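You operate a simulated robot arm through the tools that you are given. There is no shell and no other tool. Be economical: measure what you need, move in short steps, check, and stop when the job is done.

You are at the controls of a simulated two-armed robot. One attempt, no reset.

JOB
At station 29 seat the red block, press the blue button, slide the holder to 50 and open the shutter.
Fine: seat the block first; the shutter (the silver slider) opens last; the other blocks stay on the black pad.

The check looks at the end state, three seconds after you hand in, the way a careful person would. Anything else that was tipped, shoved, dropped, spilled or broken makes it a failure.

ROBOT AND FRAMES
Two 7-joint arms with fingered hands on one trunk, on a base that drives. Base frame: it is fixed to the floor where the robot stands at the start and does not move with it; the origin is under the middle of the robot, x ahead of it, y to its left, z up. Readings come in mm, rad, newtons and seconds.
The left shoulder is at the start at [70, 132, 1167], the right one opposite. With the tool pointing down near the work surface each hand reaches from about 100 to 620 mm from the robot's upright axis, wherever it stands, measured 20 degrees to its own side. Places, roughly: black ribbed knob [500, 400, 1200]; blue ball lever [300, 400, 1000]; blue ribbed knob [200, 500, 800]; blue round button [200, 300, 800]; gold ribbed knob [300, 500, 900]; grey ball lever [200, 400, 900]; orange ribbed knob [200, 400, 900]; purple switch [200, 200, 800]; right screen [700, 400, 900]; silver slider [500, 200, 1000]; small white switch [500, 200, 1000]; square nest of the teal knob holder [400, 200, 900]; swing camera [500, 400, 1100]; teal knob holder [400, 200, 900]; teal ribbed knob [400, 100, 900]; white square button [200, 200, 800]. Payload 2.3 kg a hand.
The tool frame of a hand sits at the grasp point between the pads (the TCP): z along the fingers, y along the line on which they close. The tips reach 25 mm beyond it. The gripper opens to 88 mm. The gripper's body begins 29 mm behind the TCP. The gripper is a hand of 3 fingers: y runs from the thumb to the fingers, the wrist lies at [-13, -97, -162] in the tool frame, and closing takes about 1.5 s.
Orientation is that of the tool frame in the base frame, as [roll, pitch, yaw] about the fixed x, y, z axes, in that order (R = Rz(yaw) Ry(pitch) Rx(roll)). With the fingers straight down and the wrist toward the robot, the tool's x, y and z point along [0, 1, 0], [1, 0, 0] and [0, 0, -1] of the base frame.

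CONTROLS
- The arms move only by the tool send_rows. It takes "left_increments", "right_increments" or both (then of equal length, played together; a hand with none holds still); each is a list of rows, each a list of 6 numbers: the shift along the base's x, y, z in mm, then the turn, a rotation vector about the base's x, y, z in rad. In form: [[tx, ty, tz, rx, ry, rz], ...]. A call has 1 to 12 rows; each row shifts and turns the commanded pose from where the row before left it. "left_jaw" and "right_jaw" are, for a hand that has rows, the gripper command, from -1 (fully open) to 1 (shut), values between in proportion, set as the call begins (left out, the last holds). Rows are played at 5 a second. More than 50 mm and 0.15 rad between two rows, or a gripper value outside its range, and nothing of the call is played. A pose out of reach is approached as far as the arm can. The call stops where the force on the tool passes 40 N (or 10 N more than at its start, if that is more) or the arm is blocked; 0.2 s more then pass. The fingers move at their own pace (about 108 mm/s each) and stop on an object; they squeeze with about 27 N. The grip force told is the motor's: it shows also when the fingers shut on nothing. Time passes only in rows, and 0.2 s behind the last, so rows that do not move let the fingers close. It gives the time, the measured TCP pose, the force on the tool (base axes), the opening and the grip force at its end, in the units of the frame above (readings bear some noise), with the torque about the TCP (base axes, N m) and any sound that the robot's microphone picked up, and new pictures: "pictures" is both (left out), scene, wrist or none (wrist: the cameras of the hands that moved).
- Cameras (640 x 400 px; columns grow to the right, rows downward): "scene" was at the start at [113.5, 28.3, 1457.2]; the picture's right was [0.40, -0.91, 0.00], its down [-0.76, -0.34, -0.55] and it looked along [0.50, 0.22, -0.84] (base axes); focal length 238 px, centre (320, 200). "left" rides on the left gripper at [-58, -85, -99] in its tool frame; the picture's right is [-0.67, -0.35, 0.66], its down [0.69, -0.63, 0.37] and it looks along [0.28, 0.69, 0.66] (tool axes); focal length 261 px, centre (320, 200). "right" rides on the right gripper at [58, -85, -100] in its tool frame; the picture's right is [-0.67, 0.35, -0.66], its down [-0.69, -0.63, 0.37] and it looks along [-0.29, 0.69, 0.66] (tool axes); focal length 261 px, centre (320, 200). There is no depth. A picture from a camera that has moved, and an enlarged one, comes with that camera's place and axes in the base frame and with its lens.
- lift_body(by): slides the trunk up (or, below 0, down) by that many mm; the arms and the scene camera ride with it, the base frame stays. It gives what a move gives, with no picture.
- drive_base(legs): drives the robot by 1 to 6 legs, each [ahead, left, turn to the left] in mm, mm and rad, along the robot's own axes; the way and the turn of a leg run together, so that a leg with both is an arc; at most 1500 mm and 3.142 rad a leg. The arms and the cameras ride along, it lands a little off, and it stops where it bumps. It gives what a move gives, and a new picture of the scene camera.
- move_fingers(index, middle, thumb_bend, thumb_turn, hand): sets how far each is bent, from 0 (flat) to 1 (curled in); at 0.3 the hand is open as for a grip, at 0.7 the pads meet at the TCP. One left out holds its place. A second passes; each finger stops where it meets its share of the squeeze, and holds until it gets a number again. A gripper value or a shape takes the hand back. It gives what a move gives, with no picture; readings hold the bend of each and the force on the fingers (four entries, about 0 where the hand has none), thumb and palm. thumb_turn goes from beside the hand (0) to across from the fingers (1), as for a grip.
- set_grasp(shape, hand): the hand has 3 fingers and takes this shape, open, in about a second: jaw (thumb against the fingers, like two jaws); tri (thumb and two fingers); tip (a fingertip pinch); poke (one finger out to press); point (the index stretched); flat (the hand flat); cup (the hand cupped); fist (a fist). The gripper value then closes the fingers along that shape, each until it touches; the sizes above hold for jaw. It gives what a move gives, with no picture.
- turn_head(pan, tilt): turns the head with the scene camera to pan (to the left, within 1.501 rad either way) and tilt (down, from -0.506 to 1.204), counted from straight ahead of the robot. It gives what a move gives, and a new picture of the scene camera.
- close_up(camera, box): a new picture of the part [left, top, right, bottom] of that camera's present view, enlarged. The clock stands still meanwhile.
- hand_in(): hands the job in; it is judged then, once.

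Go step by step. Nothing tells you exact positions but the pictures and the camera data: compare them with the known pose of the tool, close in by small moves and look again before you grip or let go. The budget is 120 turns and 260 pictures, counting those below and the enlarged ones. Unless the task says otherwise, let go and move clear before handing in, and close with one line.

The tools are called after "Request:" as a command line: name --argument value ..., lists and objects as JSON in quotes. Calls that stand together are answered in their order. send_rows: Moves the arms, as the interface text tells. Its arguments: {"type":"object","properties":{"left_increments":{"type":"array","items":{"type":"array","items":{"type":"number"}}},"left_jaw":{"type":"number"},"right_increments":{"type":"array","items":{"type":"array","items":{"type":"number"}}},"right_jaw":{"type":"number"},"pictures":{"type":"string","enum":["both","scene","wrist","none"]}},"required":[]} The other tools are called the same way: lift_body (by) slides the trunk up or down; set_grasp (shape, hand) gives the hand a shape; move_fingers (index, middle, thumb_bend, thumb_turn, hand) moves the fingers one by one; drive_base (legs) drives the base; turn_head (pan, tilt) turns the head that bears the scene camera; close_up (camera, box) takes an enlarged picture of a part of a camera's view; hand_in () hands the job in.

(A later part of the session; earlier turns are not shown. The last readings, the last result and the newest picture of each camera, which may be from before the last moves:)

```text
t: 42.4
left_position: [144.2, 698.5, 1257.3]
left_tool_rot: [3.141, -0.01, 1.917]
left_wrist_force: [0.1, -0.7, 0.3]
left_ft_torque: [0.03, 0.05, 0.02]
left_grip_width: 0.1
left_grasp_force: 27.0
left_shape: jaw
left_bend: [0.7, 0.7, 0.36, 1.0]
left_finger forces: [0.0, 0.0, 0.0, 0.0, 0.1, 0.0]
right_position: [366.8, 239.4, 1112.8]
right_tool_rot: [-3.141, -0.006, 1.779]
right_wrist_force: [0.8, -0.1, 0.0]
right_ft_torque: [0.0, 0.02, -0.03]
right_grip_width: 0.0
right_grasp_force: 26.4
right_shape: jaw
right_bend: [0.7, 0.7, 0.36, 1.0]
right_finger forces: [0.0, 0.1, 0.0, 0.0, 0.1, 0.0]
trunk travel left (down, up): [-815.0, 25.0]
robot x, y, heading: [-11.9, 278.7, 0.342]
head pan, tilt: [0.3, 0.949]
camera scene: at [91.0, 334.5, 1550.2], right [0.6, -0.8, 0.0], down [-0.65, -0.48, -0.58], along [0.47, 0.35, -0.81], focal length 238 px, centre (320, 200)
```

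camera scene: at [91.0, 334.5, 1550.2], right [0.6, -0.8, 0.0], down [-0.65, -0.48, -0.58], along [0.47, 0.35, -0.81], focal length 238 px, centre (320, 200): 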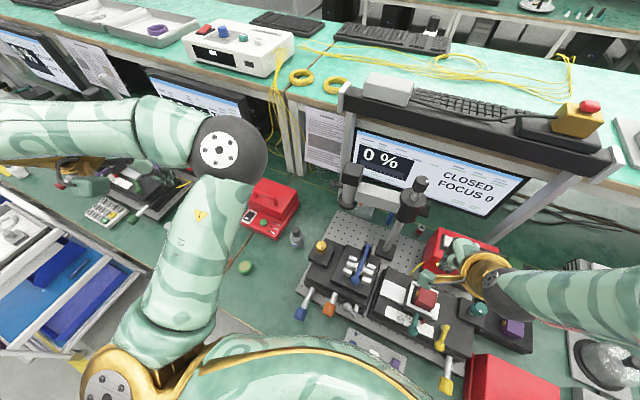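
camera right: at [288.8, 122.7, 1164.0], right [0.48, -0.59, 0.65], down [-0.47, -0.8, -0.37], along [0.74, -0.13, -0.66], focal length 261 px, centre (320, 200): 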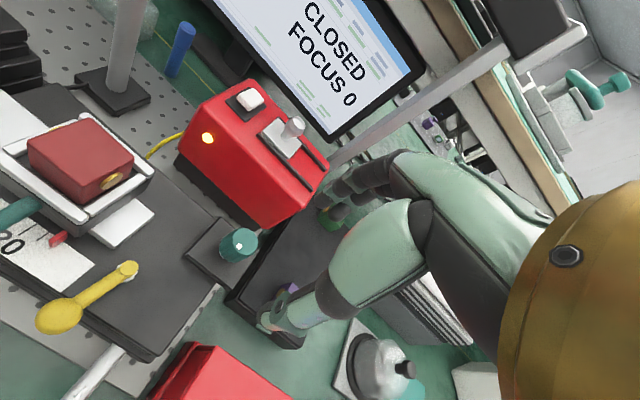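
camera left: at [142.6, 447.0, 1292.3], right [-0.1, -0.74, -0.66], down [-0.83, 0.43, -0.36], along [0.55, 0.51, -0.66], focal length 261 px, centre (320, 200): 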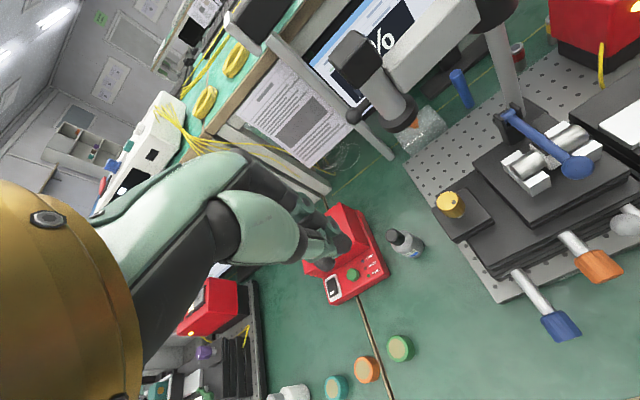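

Right hand goes over to the button, descending as it clears the holder.

Request:
send_rows --right_increments '[[-10, 5, -30, 0, 0, 0], [-15, 8, -30, 0, 0, 0], [-30, 10, -20, 0, 0, 0], [-35, 10, -10, 0, 0, 0], [-35, 10, -10, 0, 0, 0], [-30, 10, -20, 0, 0, 0], [-26, 7, -35, 0, 0, 0], [0, 0, -40, 0, 0, 0]]' --pictures "both"

```text
t: 44.2
left_position: [145.0, 702.1, 1257.1]
left_tool_rot: [-3.141, -0.009, 1.917]
left_wrist_force: [0.6, -0.3, 0.7]
left_ft_torque: [0.02, 0.01, 0.02]
left_grip_width: 0.2
left_grasp_force: 27.2
left_shape: jaw
left_bend: [0.7, 0.7, 0.36, 1.0]
left_finger forces: [0.1, 0.1, 0.0, 0.0, 0.0, 0.0]
right_position: [206.9, 319.5, 909.5]
right_tool_rot: [-3.14, -0.002, 1.78]
right_wrist_force: [0.1, -0.4, -0.5]
right_ft_torque: [0.02, 0.0, 0.02]
right_grip_width: 0.0
right_grasp_force: 27.6
right_shape: jaw
right_bend: [0.7, 0.7, 0.36, 1.0]
right_finger forces: [0.0, 0.1, 0.0, 0.1, 0.0, 0.1]
right hand out of reach, approached as far as the arm can: row 1, 2, 3, 4
trunk travel left (down, up): [-815.0, 25.0]
robot x, y, heading: [-13.3, 279.1, 0.34]
head pan, tilt: [0.3, 0.949]
camera scene: at [91.1, 339.1, 1550.0], right [0.6, -0.8, 0.0], down [-0.65, -0.49, -0.58], along [0.47, 0.35, -0.81], focal length 238 px, centre (320, 200)
camera right: at [112.7, 358.2, 1007.6], right [0.48, -0.58, 0.65], down [-0.48, -0.8, -0.37], along [0.74, -0.14, -0.66], focal length 261 px, centre (320, 200)
```

scene: 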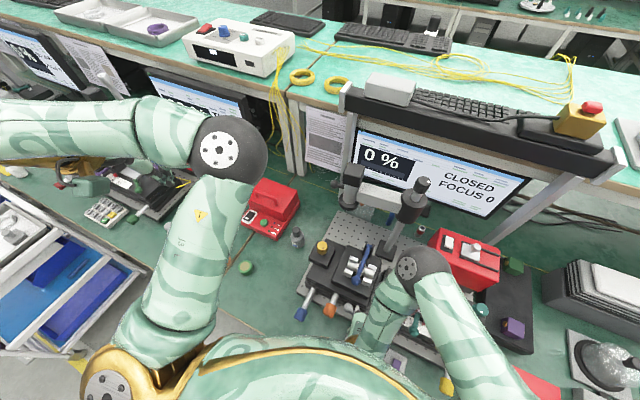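
right: 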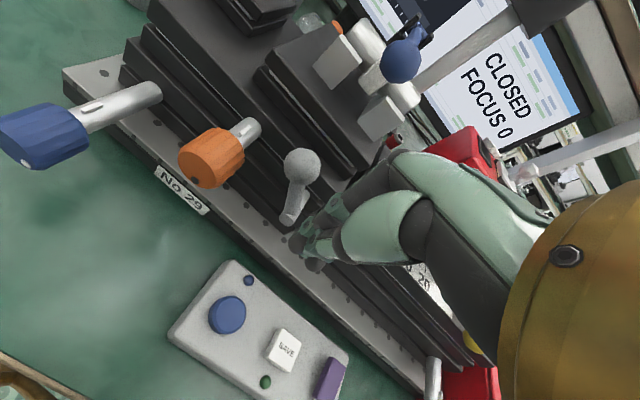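

The label "No 29" is confirmed and the button is at [185,299]. Moving above it and down to near its top.

Request:
send_rows --right_increments '[[-21, -20, -10, 0, 0, 0], [0, 0, -30, 0, 0, 0], [0, 0, -25, 0, 0, 0], [0, 0, -12, 0, 0, 0], [0, 0, 0, 0, 0, 0]]' --pictures "wrist"

Request:
close_up --camera "right" --box '[200, 180, 400, 360]'

Request:
close_up --camera "scene" --box '[320, 240, 460, 380]'

```text
t: 45.4
left_position: [144.6, 702.7, 1256.7]
left_tool_rot: [-3.14, -0.009, 1.918]
left_wrist_force: [-0.3, 0.8, -1.0]
left_ft_torque: [-0.02, 0.02, 0.0]
left_grip_width: 0.1
left_grasp_force: 26.9
left_shape: jaw
left_bend: [0.7, 0.7, 0.36, 1.0]
left_finger forces: [0.0, 0.0, 0.0, 0.1, 0.0, 0.1]
right_position: [185.4, 300.0, 833.4]
right_tool_rot: [-3.142, -0.002, 1.778]
right_wrist_force: [-0.7, 0.4, -0.8]
right_ft_torque: [-0.02, -0.03, 0.04]
right_grip_width: 0.0
right_grasp_force: 26.9
right_shape: jaw
right_bend: [0.7, 0.7, 0.36, 1.0]
right_finger forces: [0.0, 0.0, 0.0, 0.0, 0.0, 0.0]
trunk travel left (down, up): [-815.0, 25.0]
robot x, y, heading: [-14.8, 275.2, 0.342]
head pan, tilt: [0.3, 0.949]
camera right: at [90.0, 338.9, 930.0], right [0.48, -0.58, 0.65], down [-0.48, -0.8, -0.37], along [0.74, -0.13, -0.66], focal length 261 px, centre (320, 200)
```

right: 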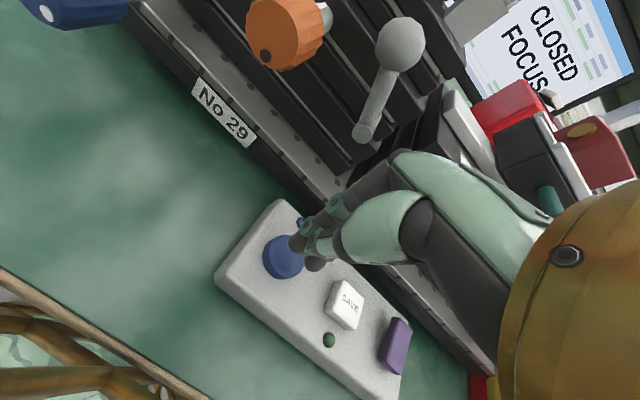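

```text
2.22 times, centred on (300, 270) of right
camera zoom: at [90.0, 338.9, 930.0], right [0.48, -0.58, 0.65], down [-0.48, -0.8, -0.37], along [0.74, -0.13, -0.66], focal length 579 px, centre (364, 44)
```

zoom: 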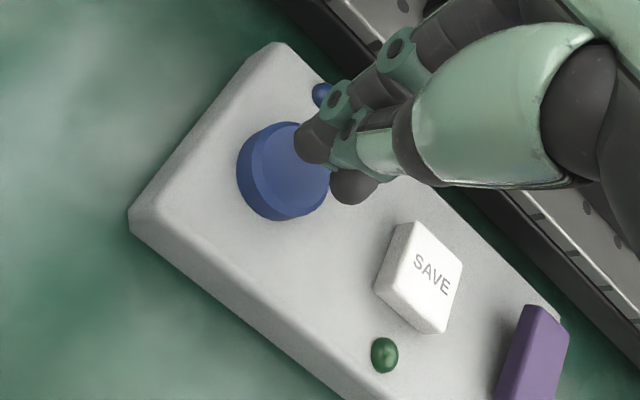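

```text
2.86 times, centred on (390, 310) of scene
camera zoom: at [91.2, 339.3, 1550.0], right [0.6, -0.8, 0.0], down [-0.65, -0.49, -0.58], along [0.47, 0.35, -0.81], focal length 681 px, centre (120, -114)
```

zoom: 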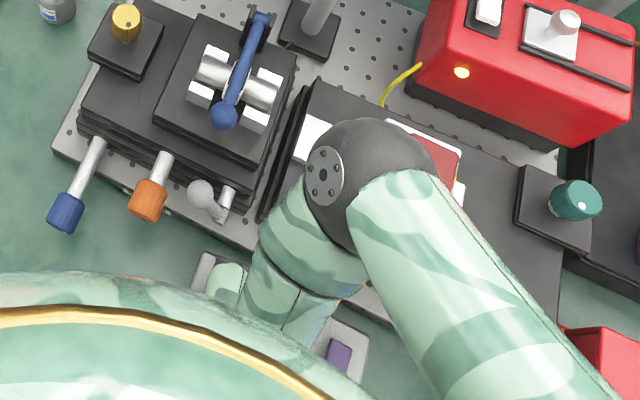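

Fingertips are about 15 mm above the button centre. Pressing down in small steps.

Request:
send_rows --right_increments '[[-1, 0, -6, 0, 0, 0], [0, 0, -5, 0, 0, 0], [0, 0, -3, 0, 0, 0], [0, 0, -2, 0, 0, 0]]' --pictures "none"

Request:
close_up --camera "right" --box '[200, 180, 400, 360]'

```text
t: 46.4
left_position: [144.9, 702.0, 1257.0]
left_tool_rot: [-3.14, -0.009, 1.919]
left_wrist_force: [-0.2, 0.1, 0.9]
left_ft_torque: [0.0, -0.01, 0.01]
left_grip_width: 0.0
left_grasp_force: 26.8
left_shape: jaw
left_bend: [0.7, 0.7, 0.36, 1.0]
left_finger forces: [0.0, 0.0, 0.1, 0.1, 0.1, 0.0]
right_position: [183.9, 301.1, 815.7]
right_tool_rot: [3.141, -0.002, 1.777]
right_wrist_force: [1.0, 0.1, 3.0]
right_ft_torque: [-0.03, 0.02, -0.01]
right_grip_width: 0.1
right_grasp_force: 26.4
right_shape: jaw
right_bend: [0.7, 0.7, 0.36, 1.0]
right_finger forces: [0.0, 0.1, 0.1, 0.1, 0.0, 0.0]
trunk travel left (down, up): [-815.0, 25.0]
robot x, y, heading: [-13.2, 275.3, 0.342]
head pan, tilt: [0.3, 0.949]
heard: click
```

```text
2.22 times, centred on (300, 270) of right
camera zoom: at [89.9, 339.7, 913.7], right [0.48, -0.58, 0.65], down [-0.48, -0.8, -0.37], along [0.74, -0.13, -0.66], focal length 579 px, centre (364, 44)
```

zoom: 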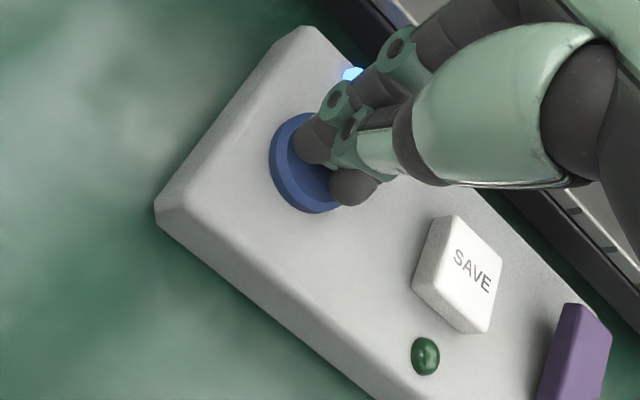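

A click was heard and the blue lamp lit. I'll raise the hand and check it stays lit.

Request:
send_rows --right_increments '[[0, 0, 20, 0, 0, 0], [0, 0, 40, 0, 0, 0], [0, 0, 40, 0, 0, 0], [0, 0, 40, 0, 0, 0]]' --pictures "both"

```text
t: 47.4
left_position: [145.4, 702.8, 1256.7]
left_tool_rot: [3.141, -0.008, 1.919]
left_wrist_force: [0.4, -0.4, 1.2]
left_ft_torque: [-0.01, -0.01, -0.01]
left_grip_width: 0.0
left_grasp_force: 26.4
left_shape: jaw
left_bend: [0.7, 0.7, 0.36, 1.0]
left_finger forces: [0.1, 0.1, 0.1, 0.0, 0.1, 0.0]
right_position: [206.3, 295.7, 952.2]
right_tool_rot: [3.077, 0.029, 1.744]
right_wrist_force: [0.3, 0.0, 0.2]
right_ft_torque: [0.01, -0.03, -0.01]
right_grip_width: 0.0
right_grasp_force: 26.5
right_shape: jaw
right_bend: [0.7, 0.7, 0.36, 1.0]
right_finger forces: [0.0, 0.0, 0.1, 0.0, 0.0, 0.0]
trunk travel left (down, up): [-815.0, 25.0]
robot x, y, heading: [-13.4, 281.2, 0.338]
head pan, tilt: [0.3, 0.949]
camera scene: at [91.5, 339.2, 1549.9], right [0.6, -0.8, 0.0], down [-0.65, -0.49, -0.58], along [0.47, 0.35, -0.81], focal length 238 px, centre (320, 200)
camera right: at [106.0, 339.4, 1041.5], right [0.41, -0.59, 0.7], down [-0.48, -0.79, -0.39], along [0.78, -0.17, -0.61], focal length 261 px, centre (320, 200)
```

scene: 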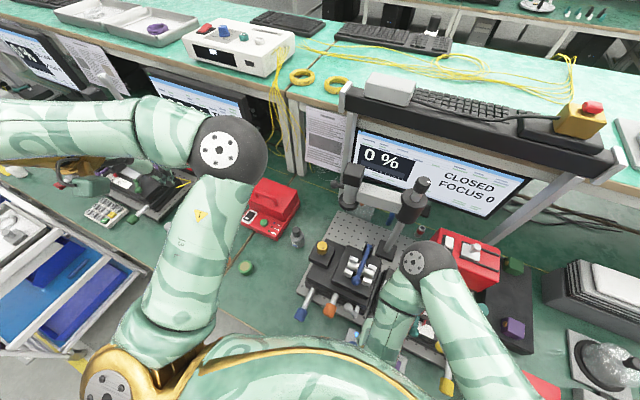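
right: 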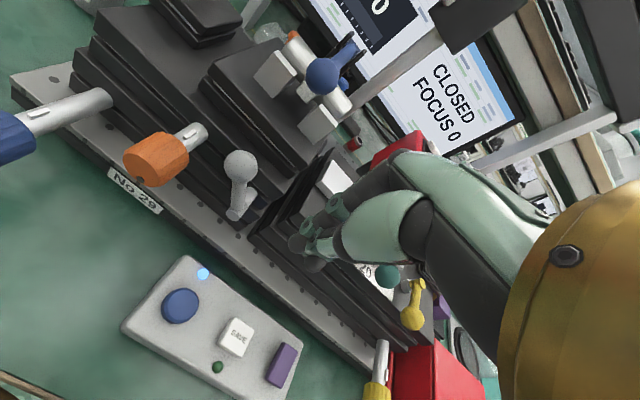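

The lamp stays lit. Now the teal lever ball (≈[287,208,904]): I'll grip it across its sides, with the hand turned 90° and only partly open since the yellow lever is near. First I move clear and turn.

Request:
send_rows --right_increments '[[15, -15, 10, 0, 0, 0.13], [15, -15, 10, 0, 0, 0.13], [15, -15, 10, 0, 0, 0.13], [10, -15, 10, 0, 0, 0.13], [10, -15, 10, 0, 0, 0.13], [10, -15, 5, 0, 0, 0.13], [5, -10, 5, 0, 0, 0.13], [0, -5, 0, 0, 0, 0.13], [0, 0, 0, 0, 0, 0.13], [0, 0, 0, 0, 0, 0.13], [0, 0, 0, 0, 0, 0.13], [0, 0, 0, 0, 0, 0.13]]' --pictures "both"

```text
t: 50.0
left_position: [145.3, 702.3, 1256.6]
left_tool_rot: [3.141, -0.008, 1.917]
left_wrist_force: [-0.2, -0.2, -0.9]
left_ft_torque: [-0.01, -0.03, -0.01]
left_grip_width: 0.0
left_grasp_force: 27.2
left_shape: jaw
left_bend: [0.7, 0.7, 0.36, 1.0]
left_finger forces: [0.1, 0.0, 0.0, 0.0, 0.0, 0.0]
right_position: [277.5, 230.1, 962.9]
right_tool_rot: [-3.138, -0.005, -2.942]
right_wrist_force: [-0.1, -0.7, 0.5]
right_ft_torque: [0.01, 0.0, 0.04]
right_grip_width: 0.0
right_grasp_force: 27.3
right_shape: jaw
right_bend: [0.7, 0.7, 0.36, 1.0]
right_finger forces: [0.1, 0.0, 0.0, 0.0, 0.0, 0.1]
right hand out of reach, approached as far as the arm can: row 1, 2, 3, 4, 5
trunk travel left (down, up): [-815.0, 25.0]
robot x, y, heading: [-7.6, 276.4, 0.339]
head pan, tilt: [0.3, 0.949]
camera scene: at [91.4, 339.4, 1550.0], right [0.6, -0.8, 0.0], down [-0.65, -0.49, -0.58], along [0.47, 0.35, -0.81], focal length 238 px, centre (320, 200)
camera right: at [239.1, 136.4, 1060.5], right [0.59, 0.48, 0.65], down [0.8, -0.48, -0.37], along [0.14, 0.73, -0.66], focal length 261 px, centre (320, 200)
```

scene: 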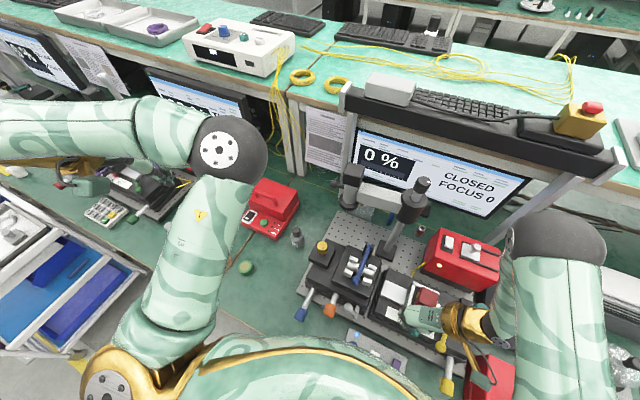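
right: 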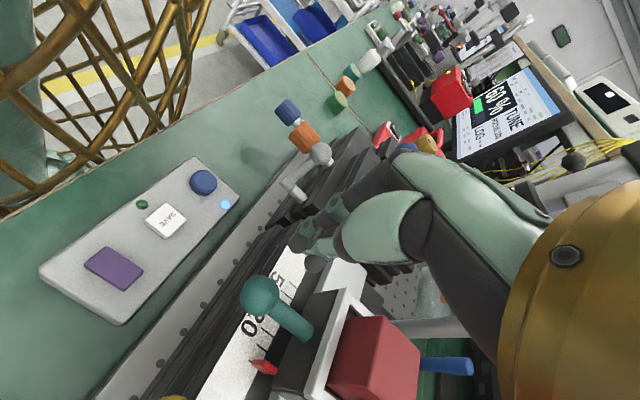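

The hand turned well with a better elbow posture. Ball estimate: [289,210,904]. Open to ~50 mm, move above it and look.

Request:
send_rows --right_increments '[[6, -10, 0, 0, 0, 0.006], [6, -10, 0, 0, 0, 0.005], [0, 0, 0, 0, 0, 0], [0, 0, -5, 0, 0, 0], [0, 0, 0, 0, 0, 0]]' --right_jaw -0.15 --pictures "wrist"

Request:
close_up --camera "right" --box '[200, 180, 420, 370]'

Request:
close_up --camera "scene" --box '[360, 260, 480, 370]'

```text
t: 51.2
left_position: [145.5, 701.6, 1256.8]
left_tool_rot: [3.141, -0.008, 1.918]
left_wrist_force: [-0.4, -0.4, -0.1]
left_ft_torque: [-0.01, 0.04, -0.01]
left_grip_width: 0.0
left_grasp_force: 27.4
left_shape: jaw
left_bend: [0.7, 0.7, 0.36, 1.0]
left_finger forces: [0.1, 0.0, 0.0, 0.0, 0.0, 0.1]
right_position: [292.3, 210.5, 956.8]
right_tool_rot: [-3.141, -0.004, -2.935]
right_wrist_force: [0.4, -0.8, -0.7]
right_ft_torque: [-0.02, 0.0, 0.02]
right_grip_width: 50.9
right_grasp_force: 0.1
right_shape: jaw
right_bend: [0.74, 0.42, 0.66, 1.0]
right_finger forces: [0.0, 0.1, 0.0, 0.0, 0.0, 0.0]
trunk travel left (down, up): [-815.0, 25.0]
robot x, y, heading: [-12.1, 281.0, 0.344]
head pan, tilt: [0.3, 0.949]
camera right: at [254.5, 115.8, 1054.6], right [0.58, 0.48, 0.65], down [0.8, -0.48, -0.37], along [0.13, 0.74, -0.66], focal length 261 px, centre (320, 200)
```

right: 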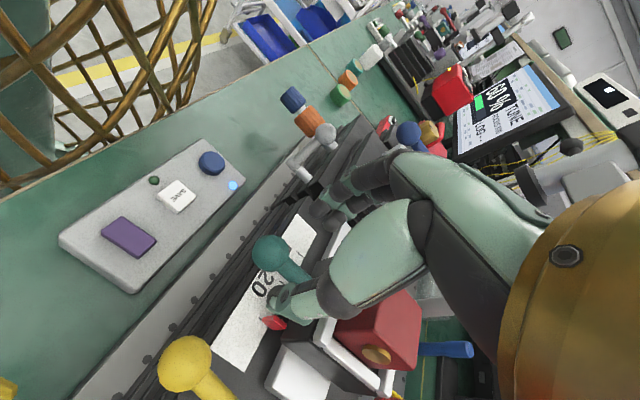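

```text
2.11 times, centred on (310, 275) of right
camera zoom: at [254.5, 115.8, 1054.6], right [0.58, 0.48, 0.65], down [0.8, -0.48, -0.37], along [0.13, 0.74, -0.66], focal length 549 px, centre (341, 42)
```

zoom: 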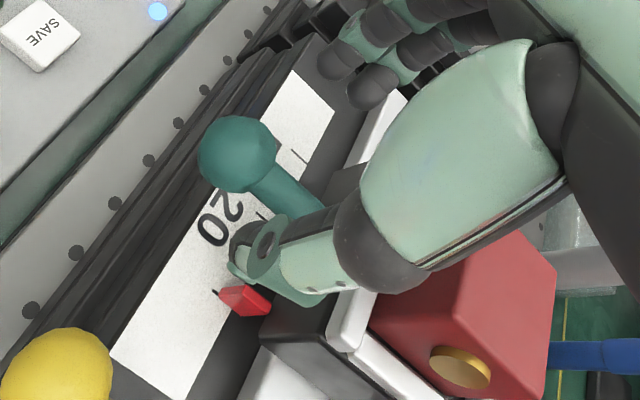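

```text
3.64 times, centred on (420, 315) of scene
camera zoom: at [91.5, 339.0, 1550.0], right [0.6, -0.8, 0.0], down [-0.65, -0.49, -0.58], along [0.47, 0.35, -0.81], focal length 867 px, centre (-44, -218)
```

zoom: 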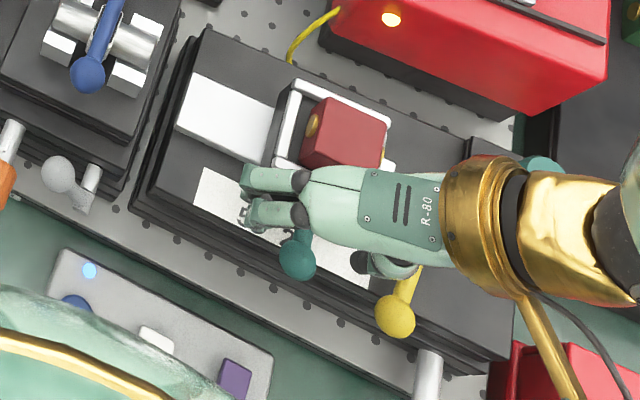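

The ball is at about [288,208,908]. Shift a little and lower so the pads straddle it.

Request:
send_rows --right_increments '[[-4, -2, -8, 0, 0, 0], [0, 0, -15, 0, 0, 0], [0, 0, -10, 0, 0, 0], [0, 0, -5, 0, 0, 0]]' --pictures "none"

Request:
close_up --camera "right" --box '[200, 180, 420, 370]'

Request:
close_up --camera "scene" --box '[360, 260, 480, 370]'

```text
t: 52.2
left_position: [144.0, 703.2, 1257.1]
left_tool_rot: [3.141, -0.01, 1.919]
left_wrist_force: [-1.0, -0.2, -0.3]
left_ft_torque: [0.02, -0.01, -0.01]
left_grip_width: 0.1
left_grasp_force: 27.5
left_shape: jaw
left_bend: [0.7, 0.7, 0.36, 1.0]
left_finger forces: [0.0, 0.0, 0.1, 0.0, 0.0, 0.0]
right_position: [287.5, 210.0, 918.7]
right_tool_rot: [-3.139, -0.003, -2.933]
right_wrist_force: [-0.2, -0.8, 0.0]
right_ft_torque: [0.01, 0.03, 0.01]
right_grip_width: 50.6
right_grasp_force: 0.1
right_shape: jaw
right_bend: [0.74, 0.42, 0.66, 1.0]
right_finger forces: [0.0, 0.0, 0.0, 0.1, 0.0, 0.1]
trunk travel left (down, up): [-815.0, 25.0]
robot x, y, heading: [-12.9, 279.1, 0.34]
head pan, tilt: [0.3, 0.949]
```

```text
2.11 times, centred on (310, 275) of right
camera zoom: at [248.9, 115.3, 1018.2], right [0.58, 0.48, 0.65], down [0.8, -0.47, -0.37], along [0.13, 0.74, -0.66], focal length 549 px, centre (341, 42)
```

zoom: 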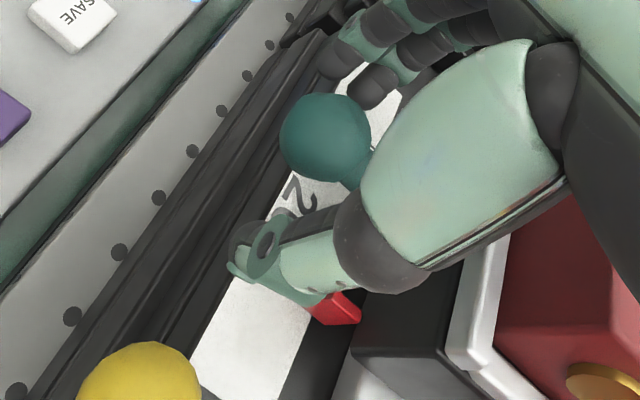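

```text
3.64 times, centred on (420, 315) of scene
camera zoom: at [91.3, 339.1, 1550.0], right [0.6, -0.8, 0.0], down [-0.65, -0.49, -0.58], along [0.47, 0.35, -0.81], focal length 867 px, centre (-44, -218)
```

zoom: 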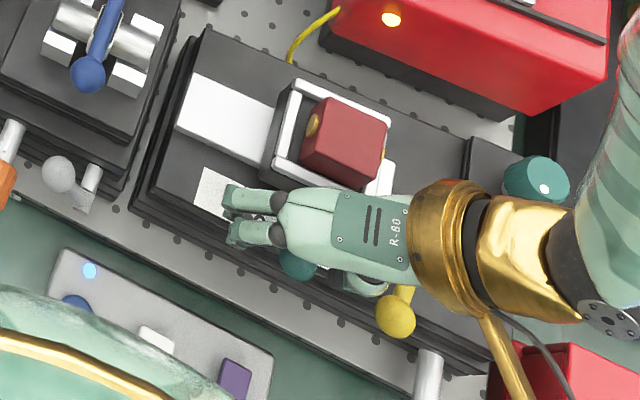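

The ball is between the pads. Closing on it.

Request:
send_rows --right_increments '[[0, 0, 0, 0, 0, 0], [0, 0, 0, 0, 0, 0], [0, 0, 0, 0, 0, 0], [0, 0, 0, 0, 0, 0], [0, 0, 0, 0, 0, 0]]' --right_jaw 1 --pictures "none"

Request:
close_up --camera "right" --box '[200, 180, 420, 370]'

```text
t: 53.4
left_position: [147.3, 700.9, 1255.8]
left_tool_rot: [-3.14, -0.011, 1.918]
left_wrist_force: [-0.2, -0.5, 0.4]
left_ft_torque: [-0.03, -0.03, 0.02]
left_grip_width: 0.0
left_grasp_force: 27.2
left_shape: jaw
left_bend: [0.7, 0.7, 0.36, 1.0]
left_finger forces: [0.0, 0.0, 0.0, 0.0, 0.0, 0.1]
right_position: [288.1, 209.2, 919.5]
right_tool_rot: [-3.139, -0.005, -2.933]
right_wrist_force: [-3.0, -1.4, -22.0]
right_ft_torque: [0.09, 0.04, -0.02]
right_grip_width: 6.8
right_grasp_force: 26.8
right_shape: jaw
right_bend: [0.71, 0.7, 0.76, 1.0]
right_finger forces: [19.1, 6.6, 0.1, 0.0, 24.6, 0.0]
trunk travel left (down, up): [-815.0, 25.0]
robot x, y, heading: [-11.1, 278.9, 0.339]
head pan, tilt: [0.3, 0.949]
```

```text
2.11 times, centred on (310, 275) of right
camera zoom: at [250.4, 114.1, 1017.5], right [0.59, 0.48, 0.65], down [0.8, -0.47, -0.37], along [0.13, 0.74, -0.66], focal length 549 px, centre (341, 42)
```

zoom: 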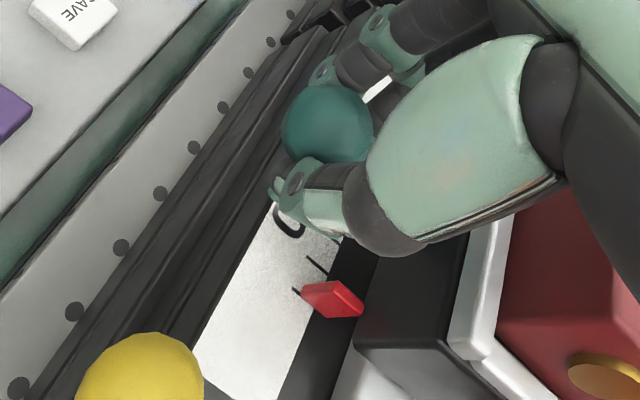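

The fingers wedge under the ball (22 N vertical). I'll open a bit, rise ~9 mm and re-close.

Request:
send_rows --right_increments '[[0, 0, 0, 0, 0, 0], [0, 0, 0, 0, 0, 0], [0, 0, 4, 0, 0, 0], [0, 0, 5, 0, 0, 0], [0, 0, 0, 0, 0, 0]]' --right_jaw -0.1 --pictures "none"

Request:
send_rows --right_increments '[[0, 0, 0, 0, 0, 0], [0, 0, 0, 0, 0, 0], [0, 0, 0, 0, 0, 0], [0, 0, 0, 0, 0, 0], [0, 0, 0, 0, 0, 0]]' --right_jaw 1 --pictures "none"

Request:
close_up --camera "right" --box '[200, 180, 420, 370]'

```text
t: 54.6
left_position: [144.3, 702.7, 1257.6]
left_tool_rot: [-3.141, -0.006, 1.919]
left_wrist_force: [-0.2, -0.2, 0.2]
left_ft_torque: [-0.03, 0.0, -0.03]
left_grip_width: 0.0
left_grasp_force: 26.9
left_shape: jaw
left_bend: [0.7, 0.7, 0.36, 1.0]
left_finger forces: [0.1, 0.1, 0.1, 0.1, 0.1, 0.0]
right_position: [288.1, 209.9, 928.5]
right_tool_rot: [-3.139, -0.001, -2.933]
right_wrist_force: [-0.1, 0.5, 0.0]
right_ft_torque: [0.03, -0.01, -0.02]
right_grip_width: 48.0
right_grasp_force: 0.2
right_shape: jaw
right_bend: [0.74, 0.43, 0.67, 1.0]
right_finger forces: [0.0, 0.0, 0.1, 0.0, 0.1, 0.0]
trunk travel left (down, up): [-815.0, 25.0]
robot x, y, heading: [-15.0, 278.5, 0.342]
head pan, tilt: [0.3, 0.949]
```

```text
t: 55.8
left_position: [145.7, 702.1, 1257.3]
left_tool_rot: [-3.141, -0.008, 1.919]
left_wrist_force: [0.3, -0.6, 0.1]
left_ft_torque: [0.01, 0.01, 0.01]
left_grip_width: 0.2
left_grasp_force: 26.9
left_shape: jaw
left_bend: [0.7, 0.7, 0.36, 1.0]
left_finger forces: [0.0, 0.1, 0.0, 0.1, 0.1, 0.0]
right_position: [289.6, 209.6, 928.6]
right_tool_rot: [-3.14, -0.005, -2.934]
right_wrist_force: [-1.3, -0.1, -11.8]
right_ft_torque: [-0.02, 0.01, 0.02]
right_grip_width: 12.7
right_grasp_force: 27.3
right_shape: jaw
right_bend: [0.73, 0.67, 0.74, 1.0]
right_finger forces: [16.5, 8.1, 0.1, 0.0, 23.0, 0.1]
trunk travel left (down, up): [-815.0, 25.0]
robot x, y, heading: [-15.2, 279.2, 0.339]
head pan, tilt: [0.3, 0.949]
```

```text
2.11 times, centred on (310, 275) of right
camera zoom: at [250.4, 113.9, 1026.1], right [0.59, 0.48, 0.65], down [0.8, -0.48, -0.37], along [0.13, 0.74, -0.66], focal length 549 px, centre (341, 42)
```

zoom: 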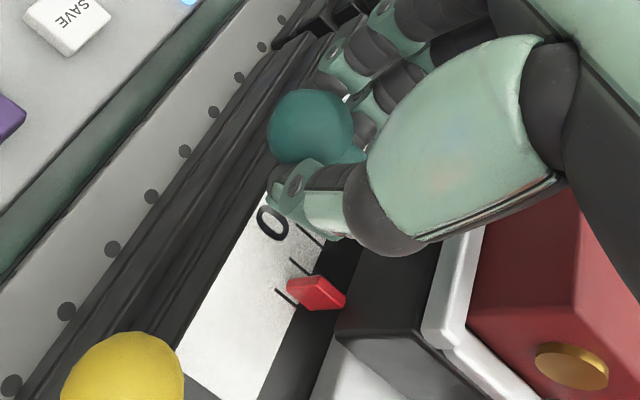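

The fingers hold the rod beside the ball. Trying a gentle 6 mm slide to the left along the rail.

Request:
send_rows --right_increments '[[-0.6, 2.9, 0, 0, 0, 0], [-0.6, 2.9, 0, 0, 0, 0], [0, 0, 0, 0, 0, 0]]' --pictures "none"

Request:
close_up --camera "right" --box '[200, 180, 420, 370]'

```text
t: 56.6
left_position: [147.0, 700.4, 1257.6]
left_tool_rot: [3.141, -0.009, 1.919]
left_wrist_force: [-0.5, -0.4, -0.9]
left_ft_torque: [0.01, -0.03, 0.01]
left_grip_width: 0.0
left_grasp_force: 27.3
left_shape: jaw
left_bend: [0.7, 0.7, 0.36, 1.0]
left_finger forces: [0.0, 0.0, 0.0, 0.1, 0.0, 0.0]
right_position: [287.5, 215.6, 927.6]
right_tool_rot: [-3.141, -0.003, -2.935]
right_wrist_force: [-2.6, -0.8, -15.1]
right_ft_torque: [-0.04, 0.08, 0.03]
right_grip_width: 12.8
right_grasp_force: 27.7
right_shape: jaw
right_bend: [0.73, 0.67, 0.74, 1.0]
right_finger forces: [17.1, 8.4, 0.0, 0.1, 24.1, 0.1]
trunk travel left (down, up): [-815.0, 25.0]
robot x, y, heading: [-15.3, 276.8, 0.337]
head pan, tilt: [0.3, 0.949]
```

```text
2.11 times, centred on (310, 275) of right
camera zoom: at [249.4, 119.6, 1026.3], right [0.59, 0.48, 0.65], down [0.8, -0.47, -0.37], along [0.13, 0.74, -0.66], focal length 549 px, centre (341, 42)
```

zoom: 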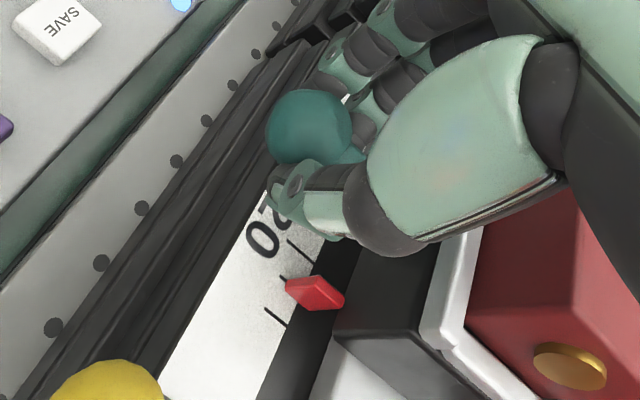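

It slides freely with little force. Continue in the same direction ~20 mm and look.

Request:
send_rows --right_increments '[[-1.05, 4.9, 0, 0, 0, 0], [-1.05, 4.9, 0, 0, 0, 0], [-1.05, 4.9, 0, 0, 0, 0], [-1.05, 4.9, 0, 0, 0, 0], [0, 0, 0, 0, 0, 0]]' --pictures "none"

Request:
close_up --camera "right" --box '[200, 180, 420, 370]'

Request:
close_up --camera "scene" --box '[360, 250, 480, 360]'

```text
t: 57.8
left_position: [146.8, 701.7, 1256.3]
left_tool_rot: [-3.139, -0.007, 1.917]
left_wrist_force: [-0.6, -1.4, 0.3]
left_ft_torque: [0.01, -0.01, -0.02]
left_grip_width: 0.0
left_grasp_force: 26.9
left_shape: jaw
left_bend: [0.7, 0.7, 0.36, 1.0]
left_finger forces: [0.1, 0.0, 0.1, 0.1, 0.0, 0.0]
right_position: [283.7, 234.2, 928.2]
right_tool_rot: [3.141, -0.003, -2.936]
right_wrist_force: [-0.6, 0.0, -16.4]
right_ft_torque: [-0.01, 0.06, -0.01]
right_grip_width: 12.6
right_grasp_force: 26.9
right_shape: jaw
right_bend: [0.73, 0.67, 0.74, 1.0]
right_finger forces: [16.9, 8.3, 0.1, 0.1, 24.1, 0.0]
trunk travel left (down, up): [-815.0, 25.0]
robot x, y, heading: [-15.6, 279.3, 0.339]
head pan, tilt: [0.3, 0.949]
```

```text
2.11 times, centred on (310, 275) of right
camera zoom: at [245.6, 138.6, 1026.4], right [0.59, 0.48, 0.65], down [0.8, -0.47, -0.37], along [0.13, 0.74, -0.66], focal length 549 px, centre (341, 42)
```

zoom: 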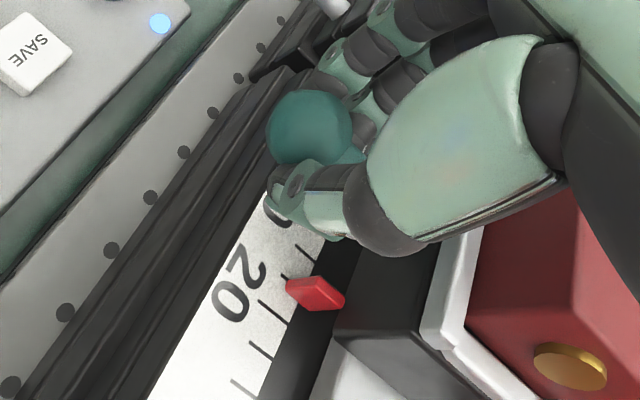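

```text
3.64 times, centred on (420, 305) of scene
camera zoom: at [94.2, 338.3, 1549.8], right [0.6, -0.8, 0.0], down [-0.65, -0.49, -0.58], along [0.46, 0.35, -0.81], focal length 867 px, centre (-44, -182)
```

zoom: 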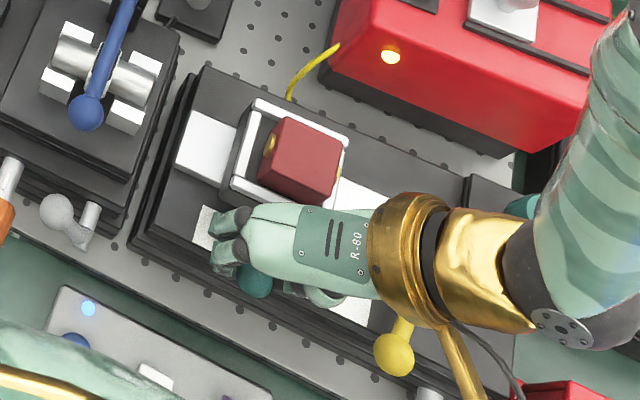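

The pointer is at about 30 after 25 mm, so ~8.4 mm per 10; I need about 16.8 mm more. Moving 15 and checking.

Request:
send_rows --right_increments '[[-0.8, 3.7, 0, 0, 0, 0], [-0.8, 3.7, 0, 0, 0, 0], [-0.8, 3.7, 0, 0, 0, 0], [-0.8, 3.7, 0, 0, 0, 0], [0, 0, 0, 0, 0, 0]]' --pictures "none"

Request:
close_up --camera "right" --box '[270, 240, 400, 340]'

```text
t: 59.0
left_position: [147.2, 701.3, 1257.0]
left_tool_rot: [-3.141, -0.009, 1.919]
left_wrist_force: [-2.5, 0.1, -0.1]
left_ft_torque: [0.03, 0.02, -0.01]
left_grip_width: 0.3
left_grasp_force: 26.8
left_shape: jaw
left_bend: [0.7, 0.7, 0.36, 1.0]
left_finger forces: [0.1, 0.0, 0.0, 0.0, 0.0, 0.0]
right_position: [280.4, 250.5, 927.0]
right_tool_rot: [-3.14, -0.003, -2.933]
right_wrist_force: [2.2, 0.1, -9.8]
right_ft_torque: [-0.02, -0.04, -0.03]
right_grip_width: 12.7
right_grasp_force: 26.7
right_shape: jaw
right_bend: [0.73, 0.67, 0.74, 1.0]
right_finger forces: [15.7, 7.6, 0.1, 0.1, 23.2, 0.1]
trunk travel left (down, up): [-815.0, 25.0]
robot x, y, heading: [-13.5, 277.9, 0.339]
head pan, tilt: [0.3, 0.949]
```

```text
4.00 times, centred on (335, 290) of right
camera zoom: at [242.1, 154.5, 1025.7], right [0.59, 0.48, 0.65], down [0.8, -0.47, -0.37], along [0.13, 0.74, -0.66], focal length 1043 px, centre (260, -160)
```

zoom: 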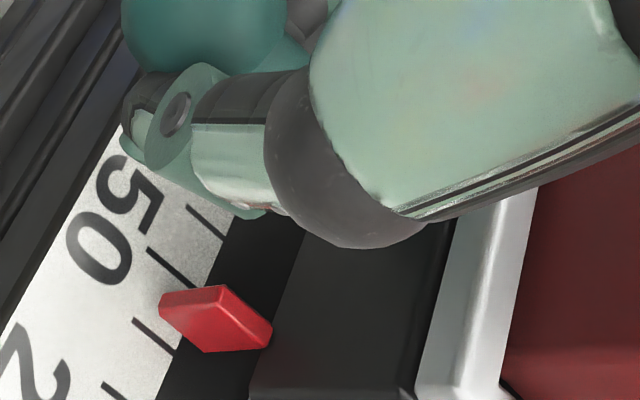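

Re-measuring the ticks gives ≈10 mm per 10 units (the pointer stands above the scale, so parallax misleads): we're at about 41–42. Move 7 mm more and check.

Request:
send_rows --right_increments '[[-0.75, 3.4, 0, 0, 0, 0], [-0.75, 3.4, 0, 0, 0, 0], [0, 0, 0, 0, 0, 0]]' --pictures "none"

Request:
close_up --camera "right" --box '[270, 240, 400, 340]'

Request:
close_up --camera "scene" --box '[390, 270, 470, 330]'

```text
t: 59.8
left_position: [148.0, 702.0, 1256.9]
left_tool_rot: [-3.138, -0.008, 1.918]
left_wrist_force: [0.2, 0.6, -0.4]
left_ft_torque: [0.01, 0.03, 0.01]
left_grip_width: 0.2
left_grasp_force: 26.8
left_shape: jaw
left_bend: [0.7, 0.7, 0.36, 1.0]
left_finger forces: [0.0, 0.1, 0.0, 0.1, 0.0, 0.0]
right_position: [279.6, 256.8, 927.6]
right_tool_rot: [-3.14, -0.006, -2.935]
right_wrist_force: [1.7, 0.2, -14.2]
right_ft_torque: [-0.05, 0.0, 0.07]
right_grip_width: 12.6
right_grasp_force: 26.9
right_shape: jaw
right_bend: [0.73, 0.67, 0.74, 1.0]
right_finger forces: [16.7, 8.7, 0.0, 0.1, 24.3, 0.0]
trunk travel left (down, up): [-815.0, 25.0]
robot x, y, heading: [-14.3, 279.5, 0.341]
head pan, tilt: [0.3, 0.949]
```

```text
4.00 times, centred on (335, 290) of right
camera zoom: at [241.1, 160.8, 1026.1], right [0.59, 0.48, 0.65], down [0.8, -0.47, -0.37], along [0.13, 0.74, -0.66], focal length 1043 px, centre (260, -160)
```

zoom: 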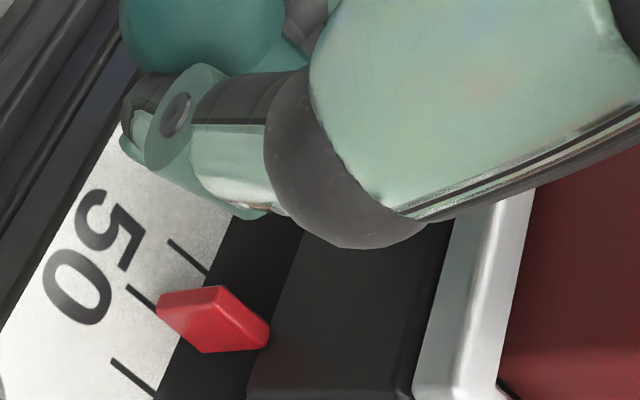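

```text
6.67 times, centred on (430, 300) of scene
camera zoom: at [94.6, 338.7, 1549.7], right [0.6, -0.8, 0.0], down [-0.65, -0.49, -0.58], along [0.46, 0.35, -0.81], focal length 1589 px, centre (-413, -467)
```

zoom: 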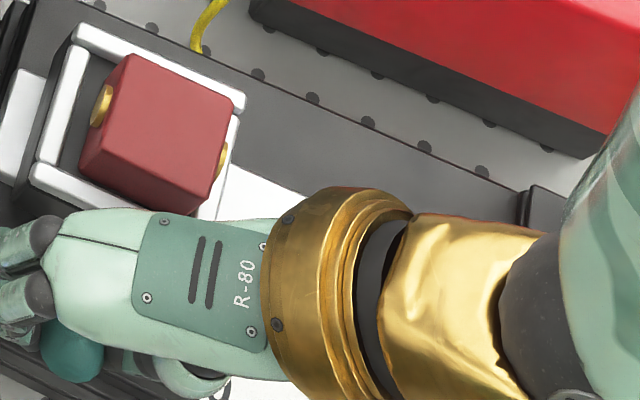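

The pointer seems near 49–51, with parallax. I'll release and rise so both cameras can read it from opposite sides.

Request:
send_rows --right_increments '[[0, 0, 0, 0, 0, 0], [0, 0, 0, 0, 0, 0], [0, 0, 0, 0, 0, 0], [0, 0, 10, 0, 0, 0], [0, 0, 20, 0, 0, 0], [0, 0, 30, 0, 0, 0], [0, -30, 25, 0, 0, 0], [0, -40, 10, 0, 0, 0]]' --right_jaw -0.12 --pictures "both"

Request:
close_up --camera "scene" --box '[365, 265, 445, 325]'

Request:
close_up --camera "right" --box '[230, 210, 360, 330]'

```text
t: 61.6
left_position: [145.5, 700.4, 1258.0]
left_tool_rot: [3.14, -0.01, 1.917]
left_wrist_force: [0.0, -0.7, 0.0]
left_ft_torque: [0.01, 0.03, 0.05]
left_grip_width: 0.1
left_grasp_force: 27.2
left_shape: jaw
left_bend: [0.7, 0.7, 0.36, 1.0]
left_finger forces: [0.0, 0.1, 0.0, 0.0, 0.0, 0.1]
right_position: [276.0, 181.3, 1023.5]
right_tool_rot: [3.141, -0.005, -2.933]
right_wrist_force: [0.4, -1.1, -0.3]
right_ft_torque: [0.01, 0.01, 0.01]
right_grip_width: 49.0
right_grasp_force: 0.0
right_shape: jaw
right_bend: [0.74, 0.42, 0.67, 1.0]
right_finger forces: [0.1, 0.1, 0.0, 0.0, 0.0, 0.0]
trunk travel left (down, up): [-815.0, 25.0]
robot x, y, heading: [-13.9, 279.8, 0.342]
head pan, tilt: [0.3, 0.949]
camera scene: at [91.5, 336.5, 1550.1], right [0.6, -0.8, 0.0], down [-0.65, -0.48, -0.58], along [0.47, 0.35, -0.81], focal length 238 px, centre (320, 200)
camera right: at [237.8, 86.1, 1122.1], right [0.59, 0.48, 0.65], down [0.8, -0.47, -0.37], along [0.13, 0.74, -0.66], focal length 261 px, centre (320, 200)
```

scene: 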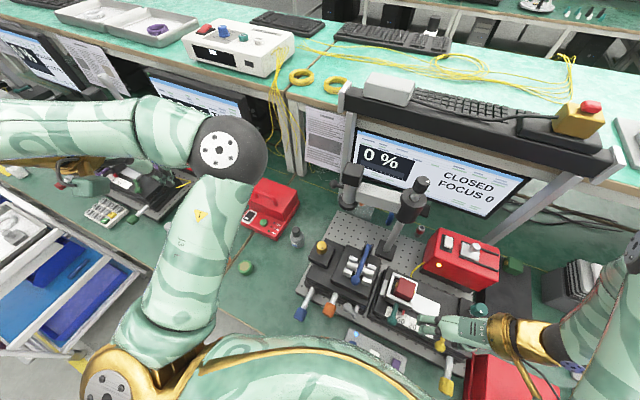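
right: 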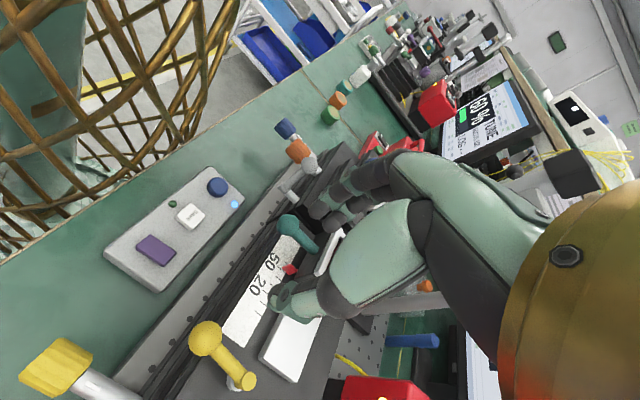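

```text
6.67 times, centred on (405, 295) of scene
camera zoom: at [91.5, 336.5, 1550.1], right [0.6, -0.8, 0.0], down [-0.65, -0.48, -0.58], along [0.47, 0.35, -0.81], focal length 1589 px, centre (-247, -433)
```

zoom: 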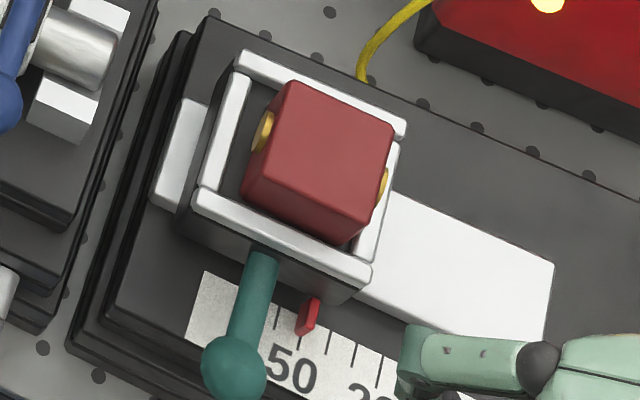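

```text
3.33 times, centred on (295, 270) of right
camera zoom: at [237.8, 86.1, 1122.1], right [0.59, 0.48, 0.65], down [0.8, -0.47, -0.37], along [0.13, 0.74, -0.66], focal length 869 px, centre (403, -33)
```

zoom: 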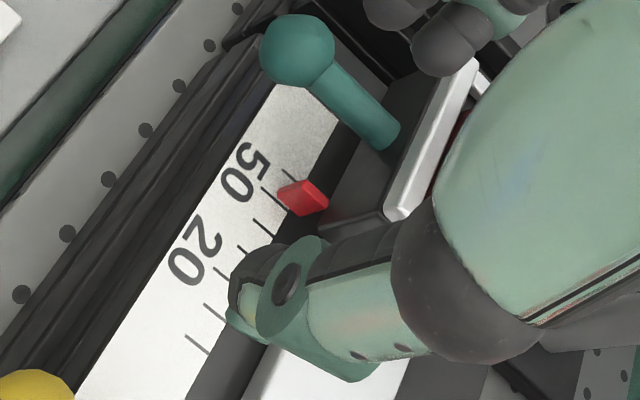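

Both views show the pointer at the 50 tick. I'll zoom more to check the exactness.

Request:
close_up --camera "scene" --box '[393, 298, 421, 318]'

Request:
close_up --camera "right" --box '[272, 246, 312, 286]'

```text
16.00 times, centred on (407, 308) of scene
camera zoom: at [91.5, 336.5, 1550.1], right [0.6, -0.8, 0.0], down [-0.65, -0.48, -0.58], along [0.47, 0.35, -0.81], focal length 3813 px, centre (-1072, -1528)
```

zoom: 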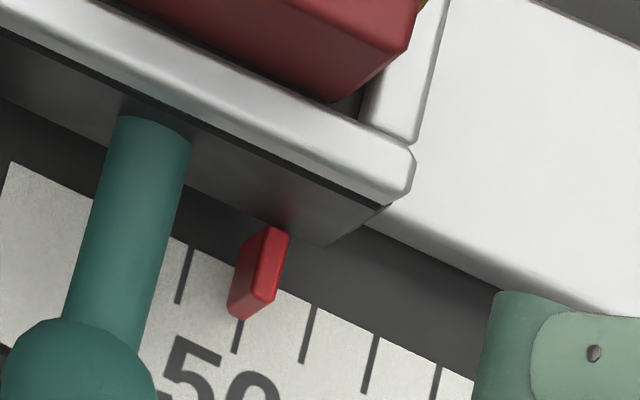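

```text
10.00 times, centred on (292, 266) of right
camera zoom: at [237.8, 86.1, 1122.1], right [0.59, 0.48, 0.65], down [0.8, -0.47, -0.37], along [0.13, 0.74, -0.66], focal length 2606 px, centre (600, -460)
```

zoom: 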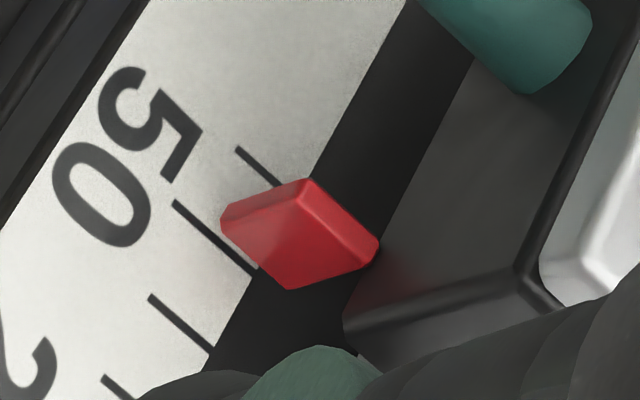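

By estimating the wedge's base edges I read about 51±1. For a parallax-free reading I'll turn the hand back so that its camera looks squarely along the pointer.

Request:
send_rows --right_increments '[[4, -1, 0, 0, 0, -0.131], [4, -1, 0, 0, 0, -0.131], [4, -1, 0, 0, 0, -0.131], [4, 0, 0, 0, 0, -0.131], [4, 0, 0, 0, 0, -0.131], [4, 0, -3, 0, 0, -0.131], [4, 0, -3, 0, 0, -0.131], [4, 0, -3, 0, 0, -0.131], [4, 0, -3, 0, 0, -0.131], [4, 0, -4, 0, 0, -0.131], [1, 0, -4, 0, 0, -0.131], [0, 0, -3, 0, 0, -0.129]]' --pictures "both"

```text
t: 64.2
left_position: [145.4, 702.4, 1256.8]
left_tool_rot: [3.142, -0.006, 1.917]
left_wrist_force: [-0.2, -0.8, 0.5]
left_ft_torque: [-0.02, -0.02, 0.02]
left_grip_width: 0.0
left_grasp_force: 26.5
left_shape: jaw
left_bend: [0.7, 0.7, 0.36, 1.0]
left_finger forces: [0.0, 0.0, 0.1, 0.0, 0.1, 0.0]
right_position: [347.7, 177.7, 982.0]
right_tool_rot: [-3.139, -0.002, 1.777]
right_wrist_force: [0.5, 0.8, -0.5]
right_ft_torque: [0.01, 0.01, 0.0]
right_grip_width: 48.8
right_grasp_force: 0.1
right_shape: jaw
right_bend: [0.74, 0.42, 0.67, 1.0]
right_finger forces: [0.0, 0.0, 0.0, 0.0, 0.0, 0.0]
right hand out of reach, approached as far as the arm can: row 5, 6, 7, 8, 9, 11
trunk travel left (down, up): [-815.0, 25.0]
robot x, y, heading: [-10.9, 280.9, 0.336]
head pan, tilt: [0.3, 0.949]
camera scene: at [91.4, 339.8, 1549.9], right [0.6, -0.8, 0.0], down [-0.65, -0.49, -0.58], along [0.47, 0.35, -0.81], focal length 238 px, centre (320, 200)
camera right: at [253.7, 217.0, 1080.4], right [0.48, -0.59, 0.65], down [-0.48, -0.8, -0.37], along [0.74, -0.14, -0.66], focal length 261 px, centre (320, 200)
```

scene: 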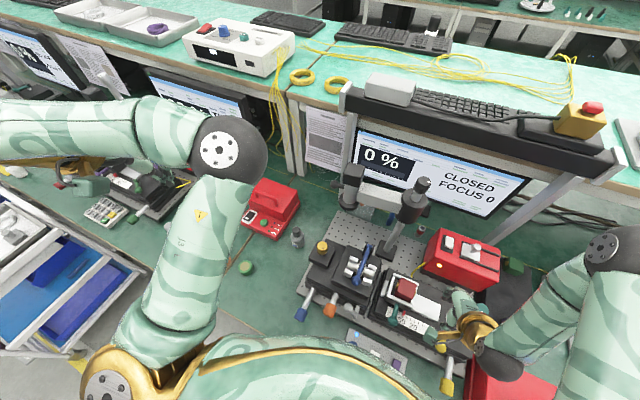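
right: 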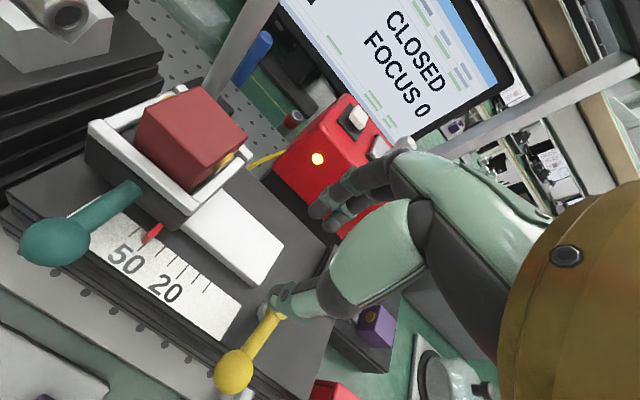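

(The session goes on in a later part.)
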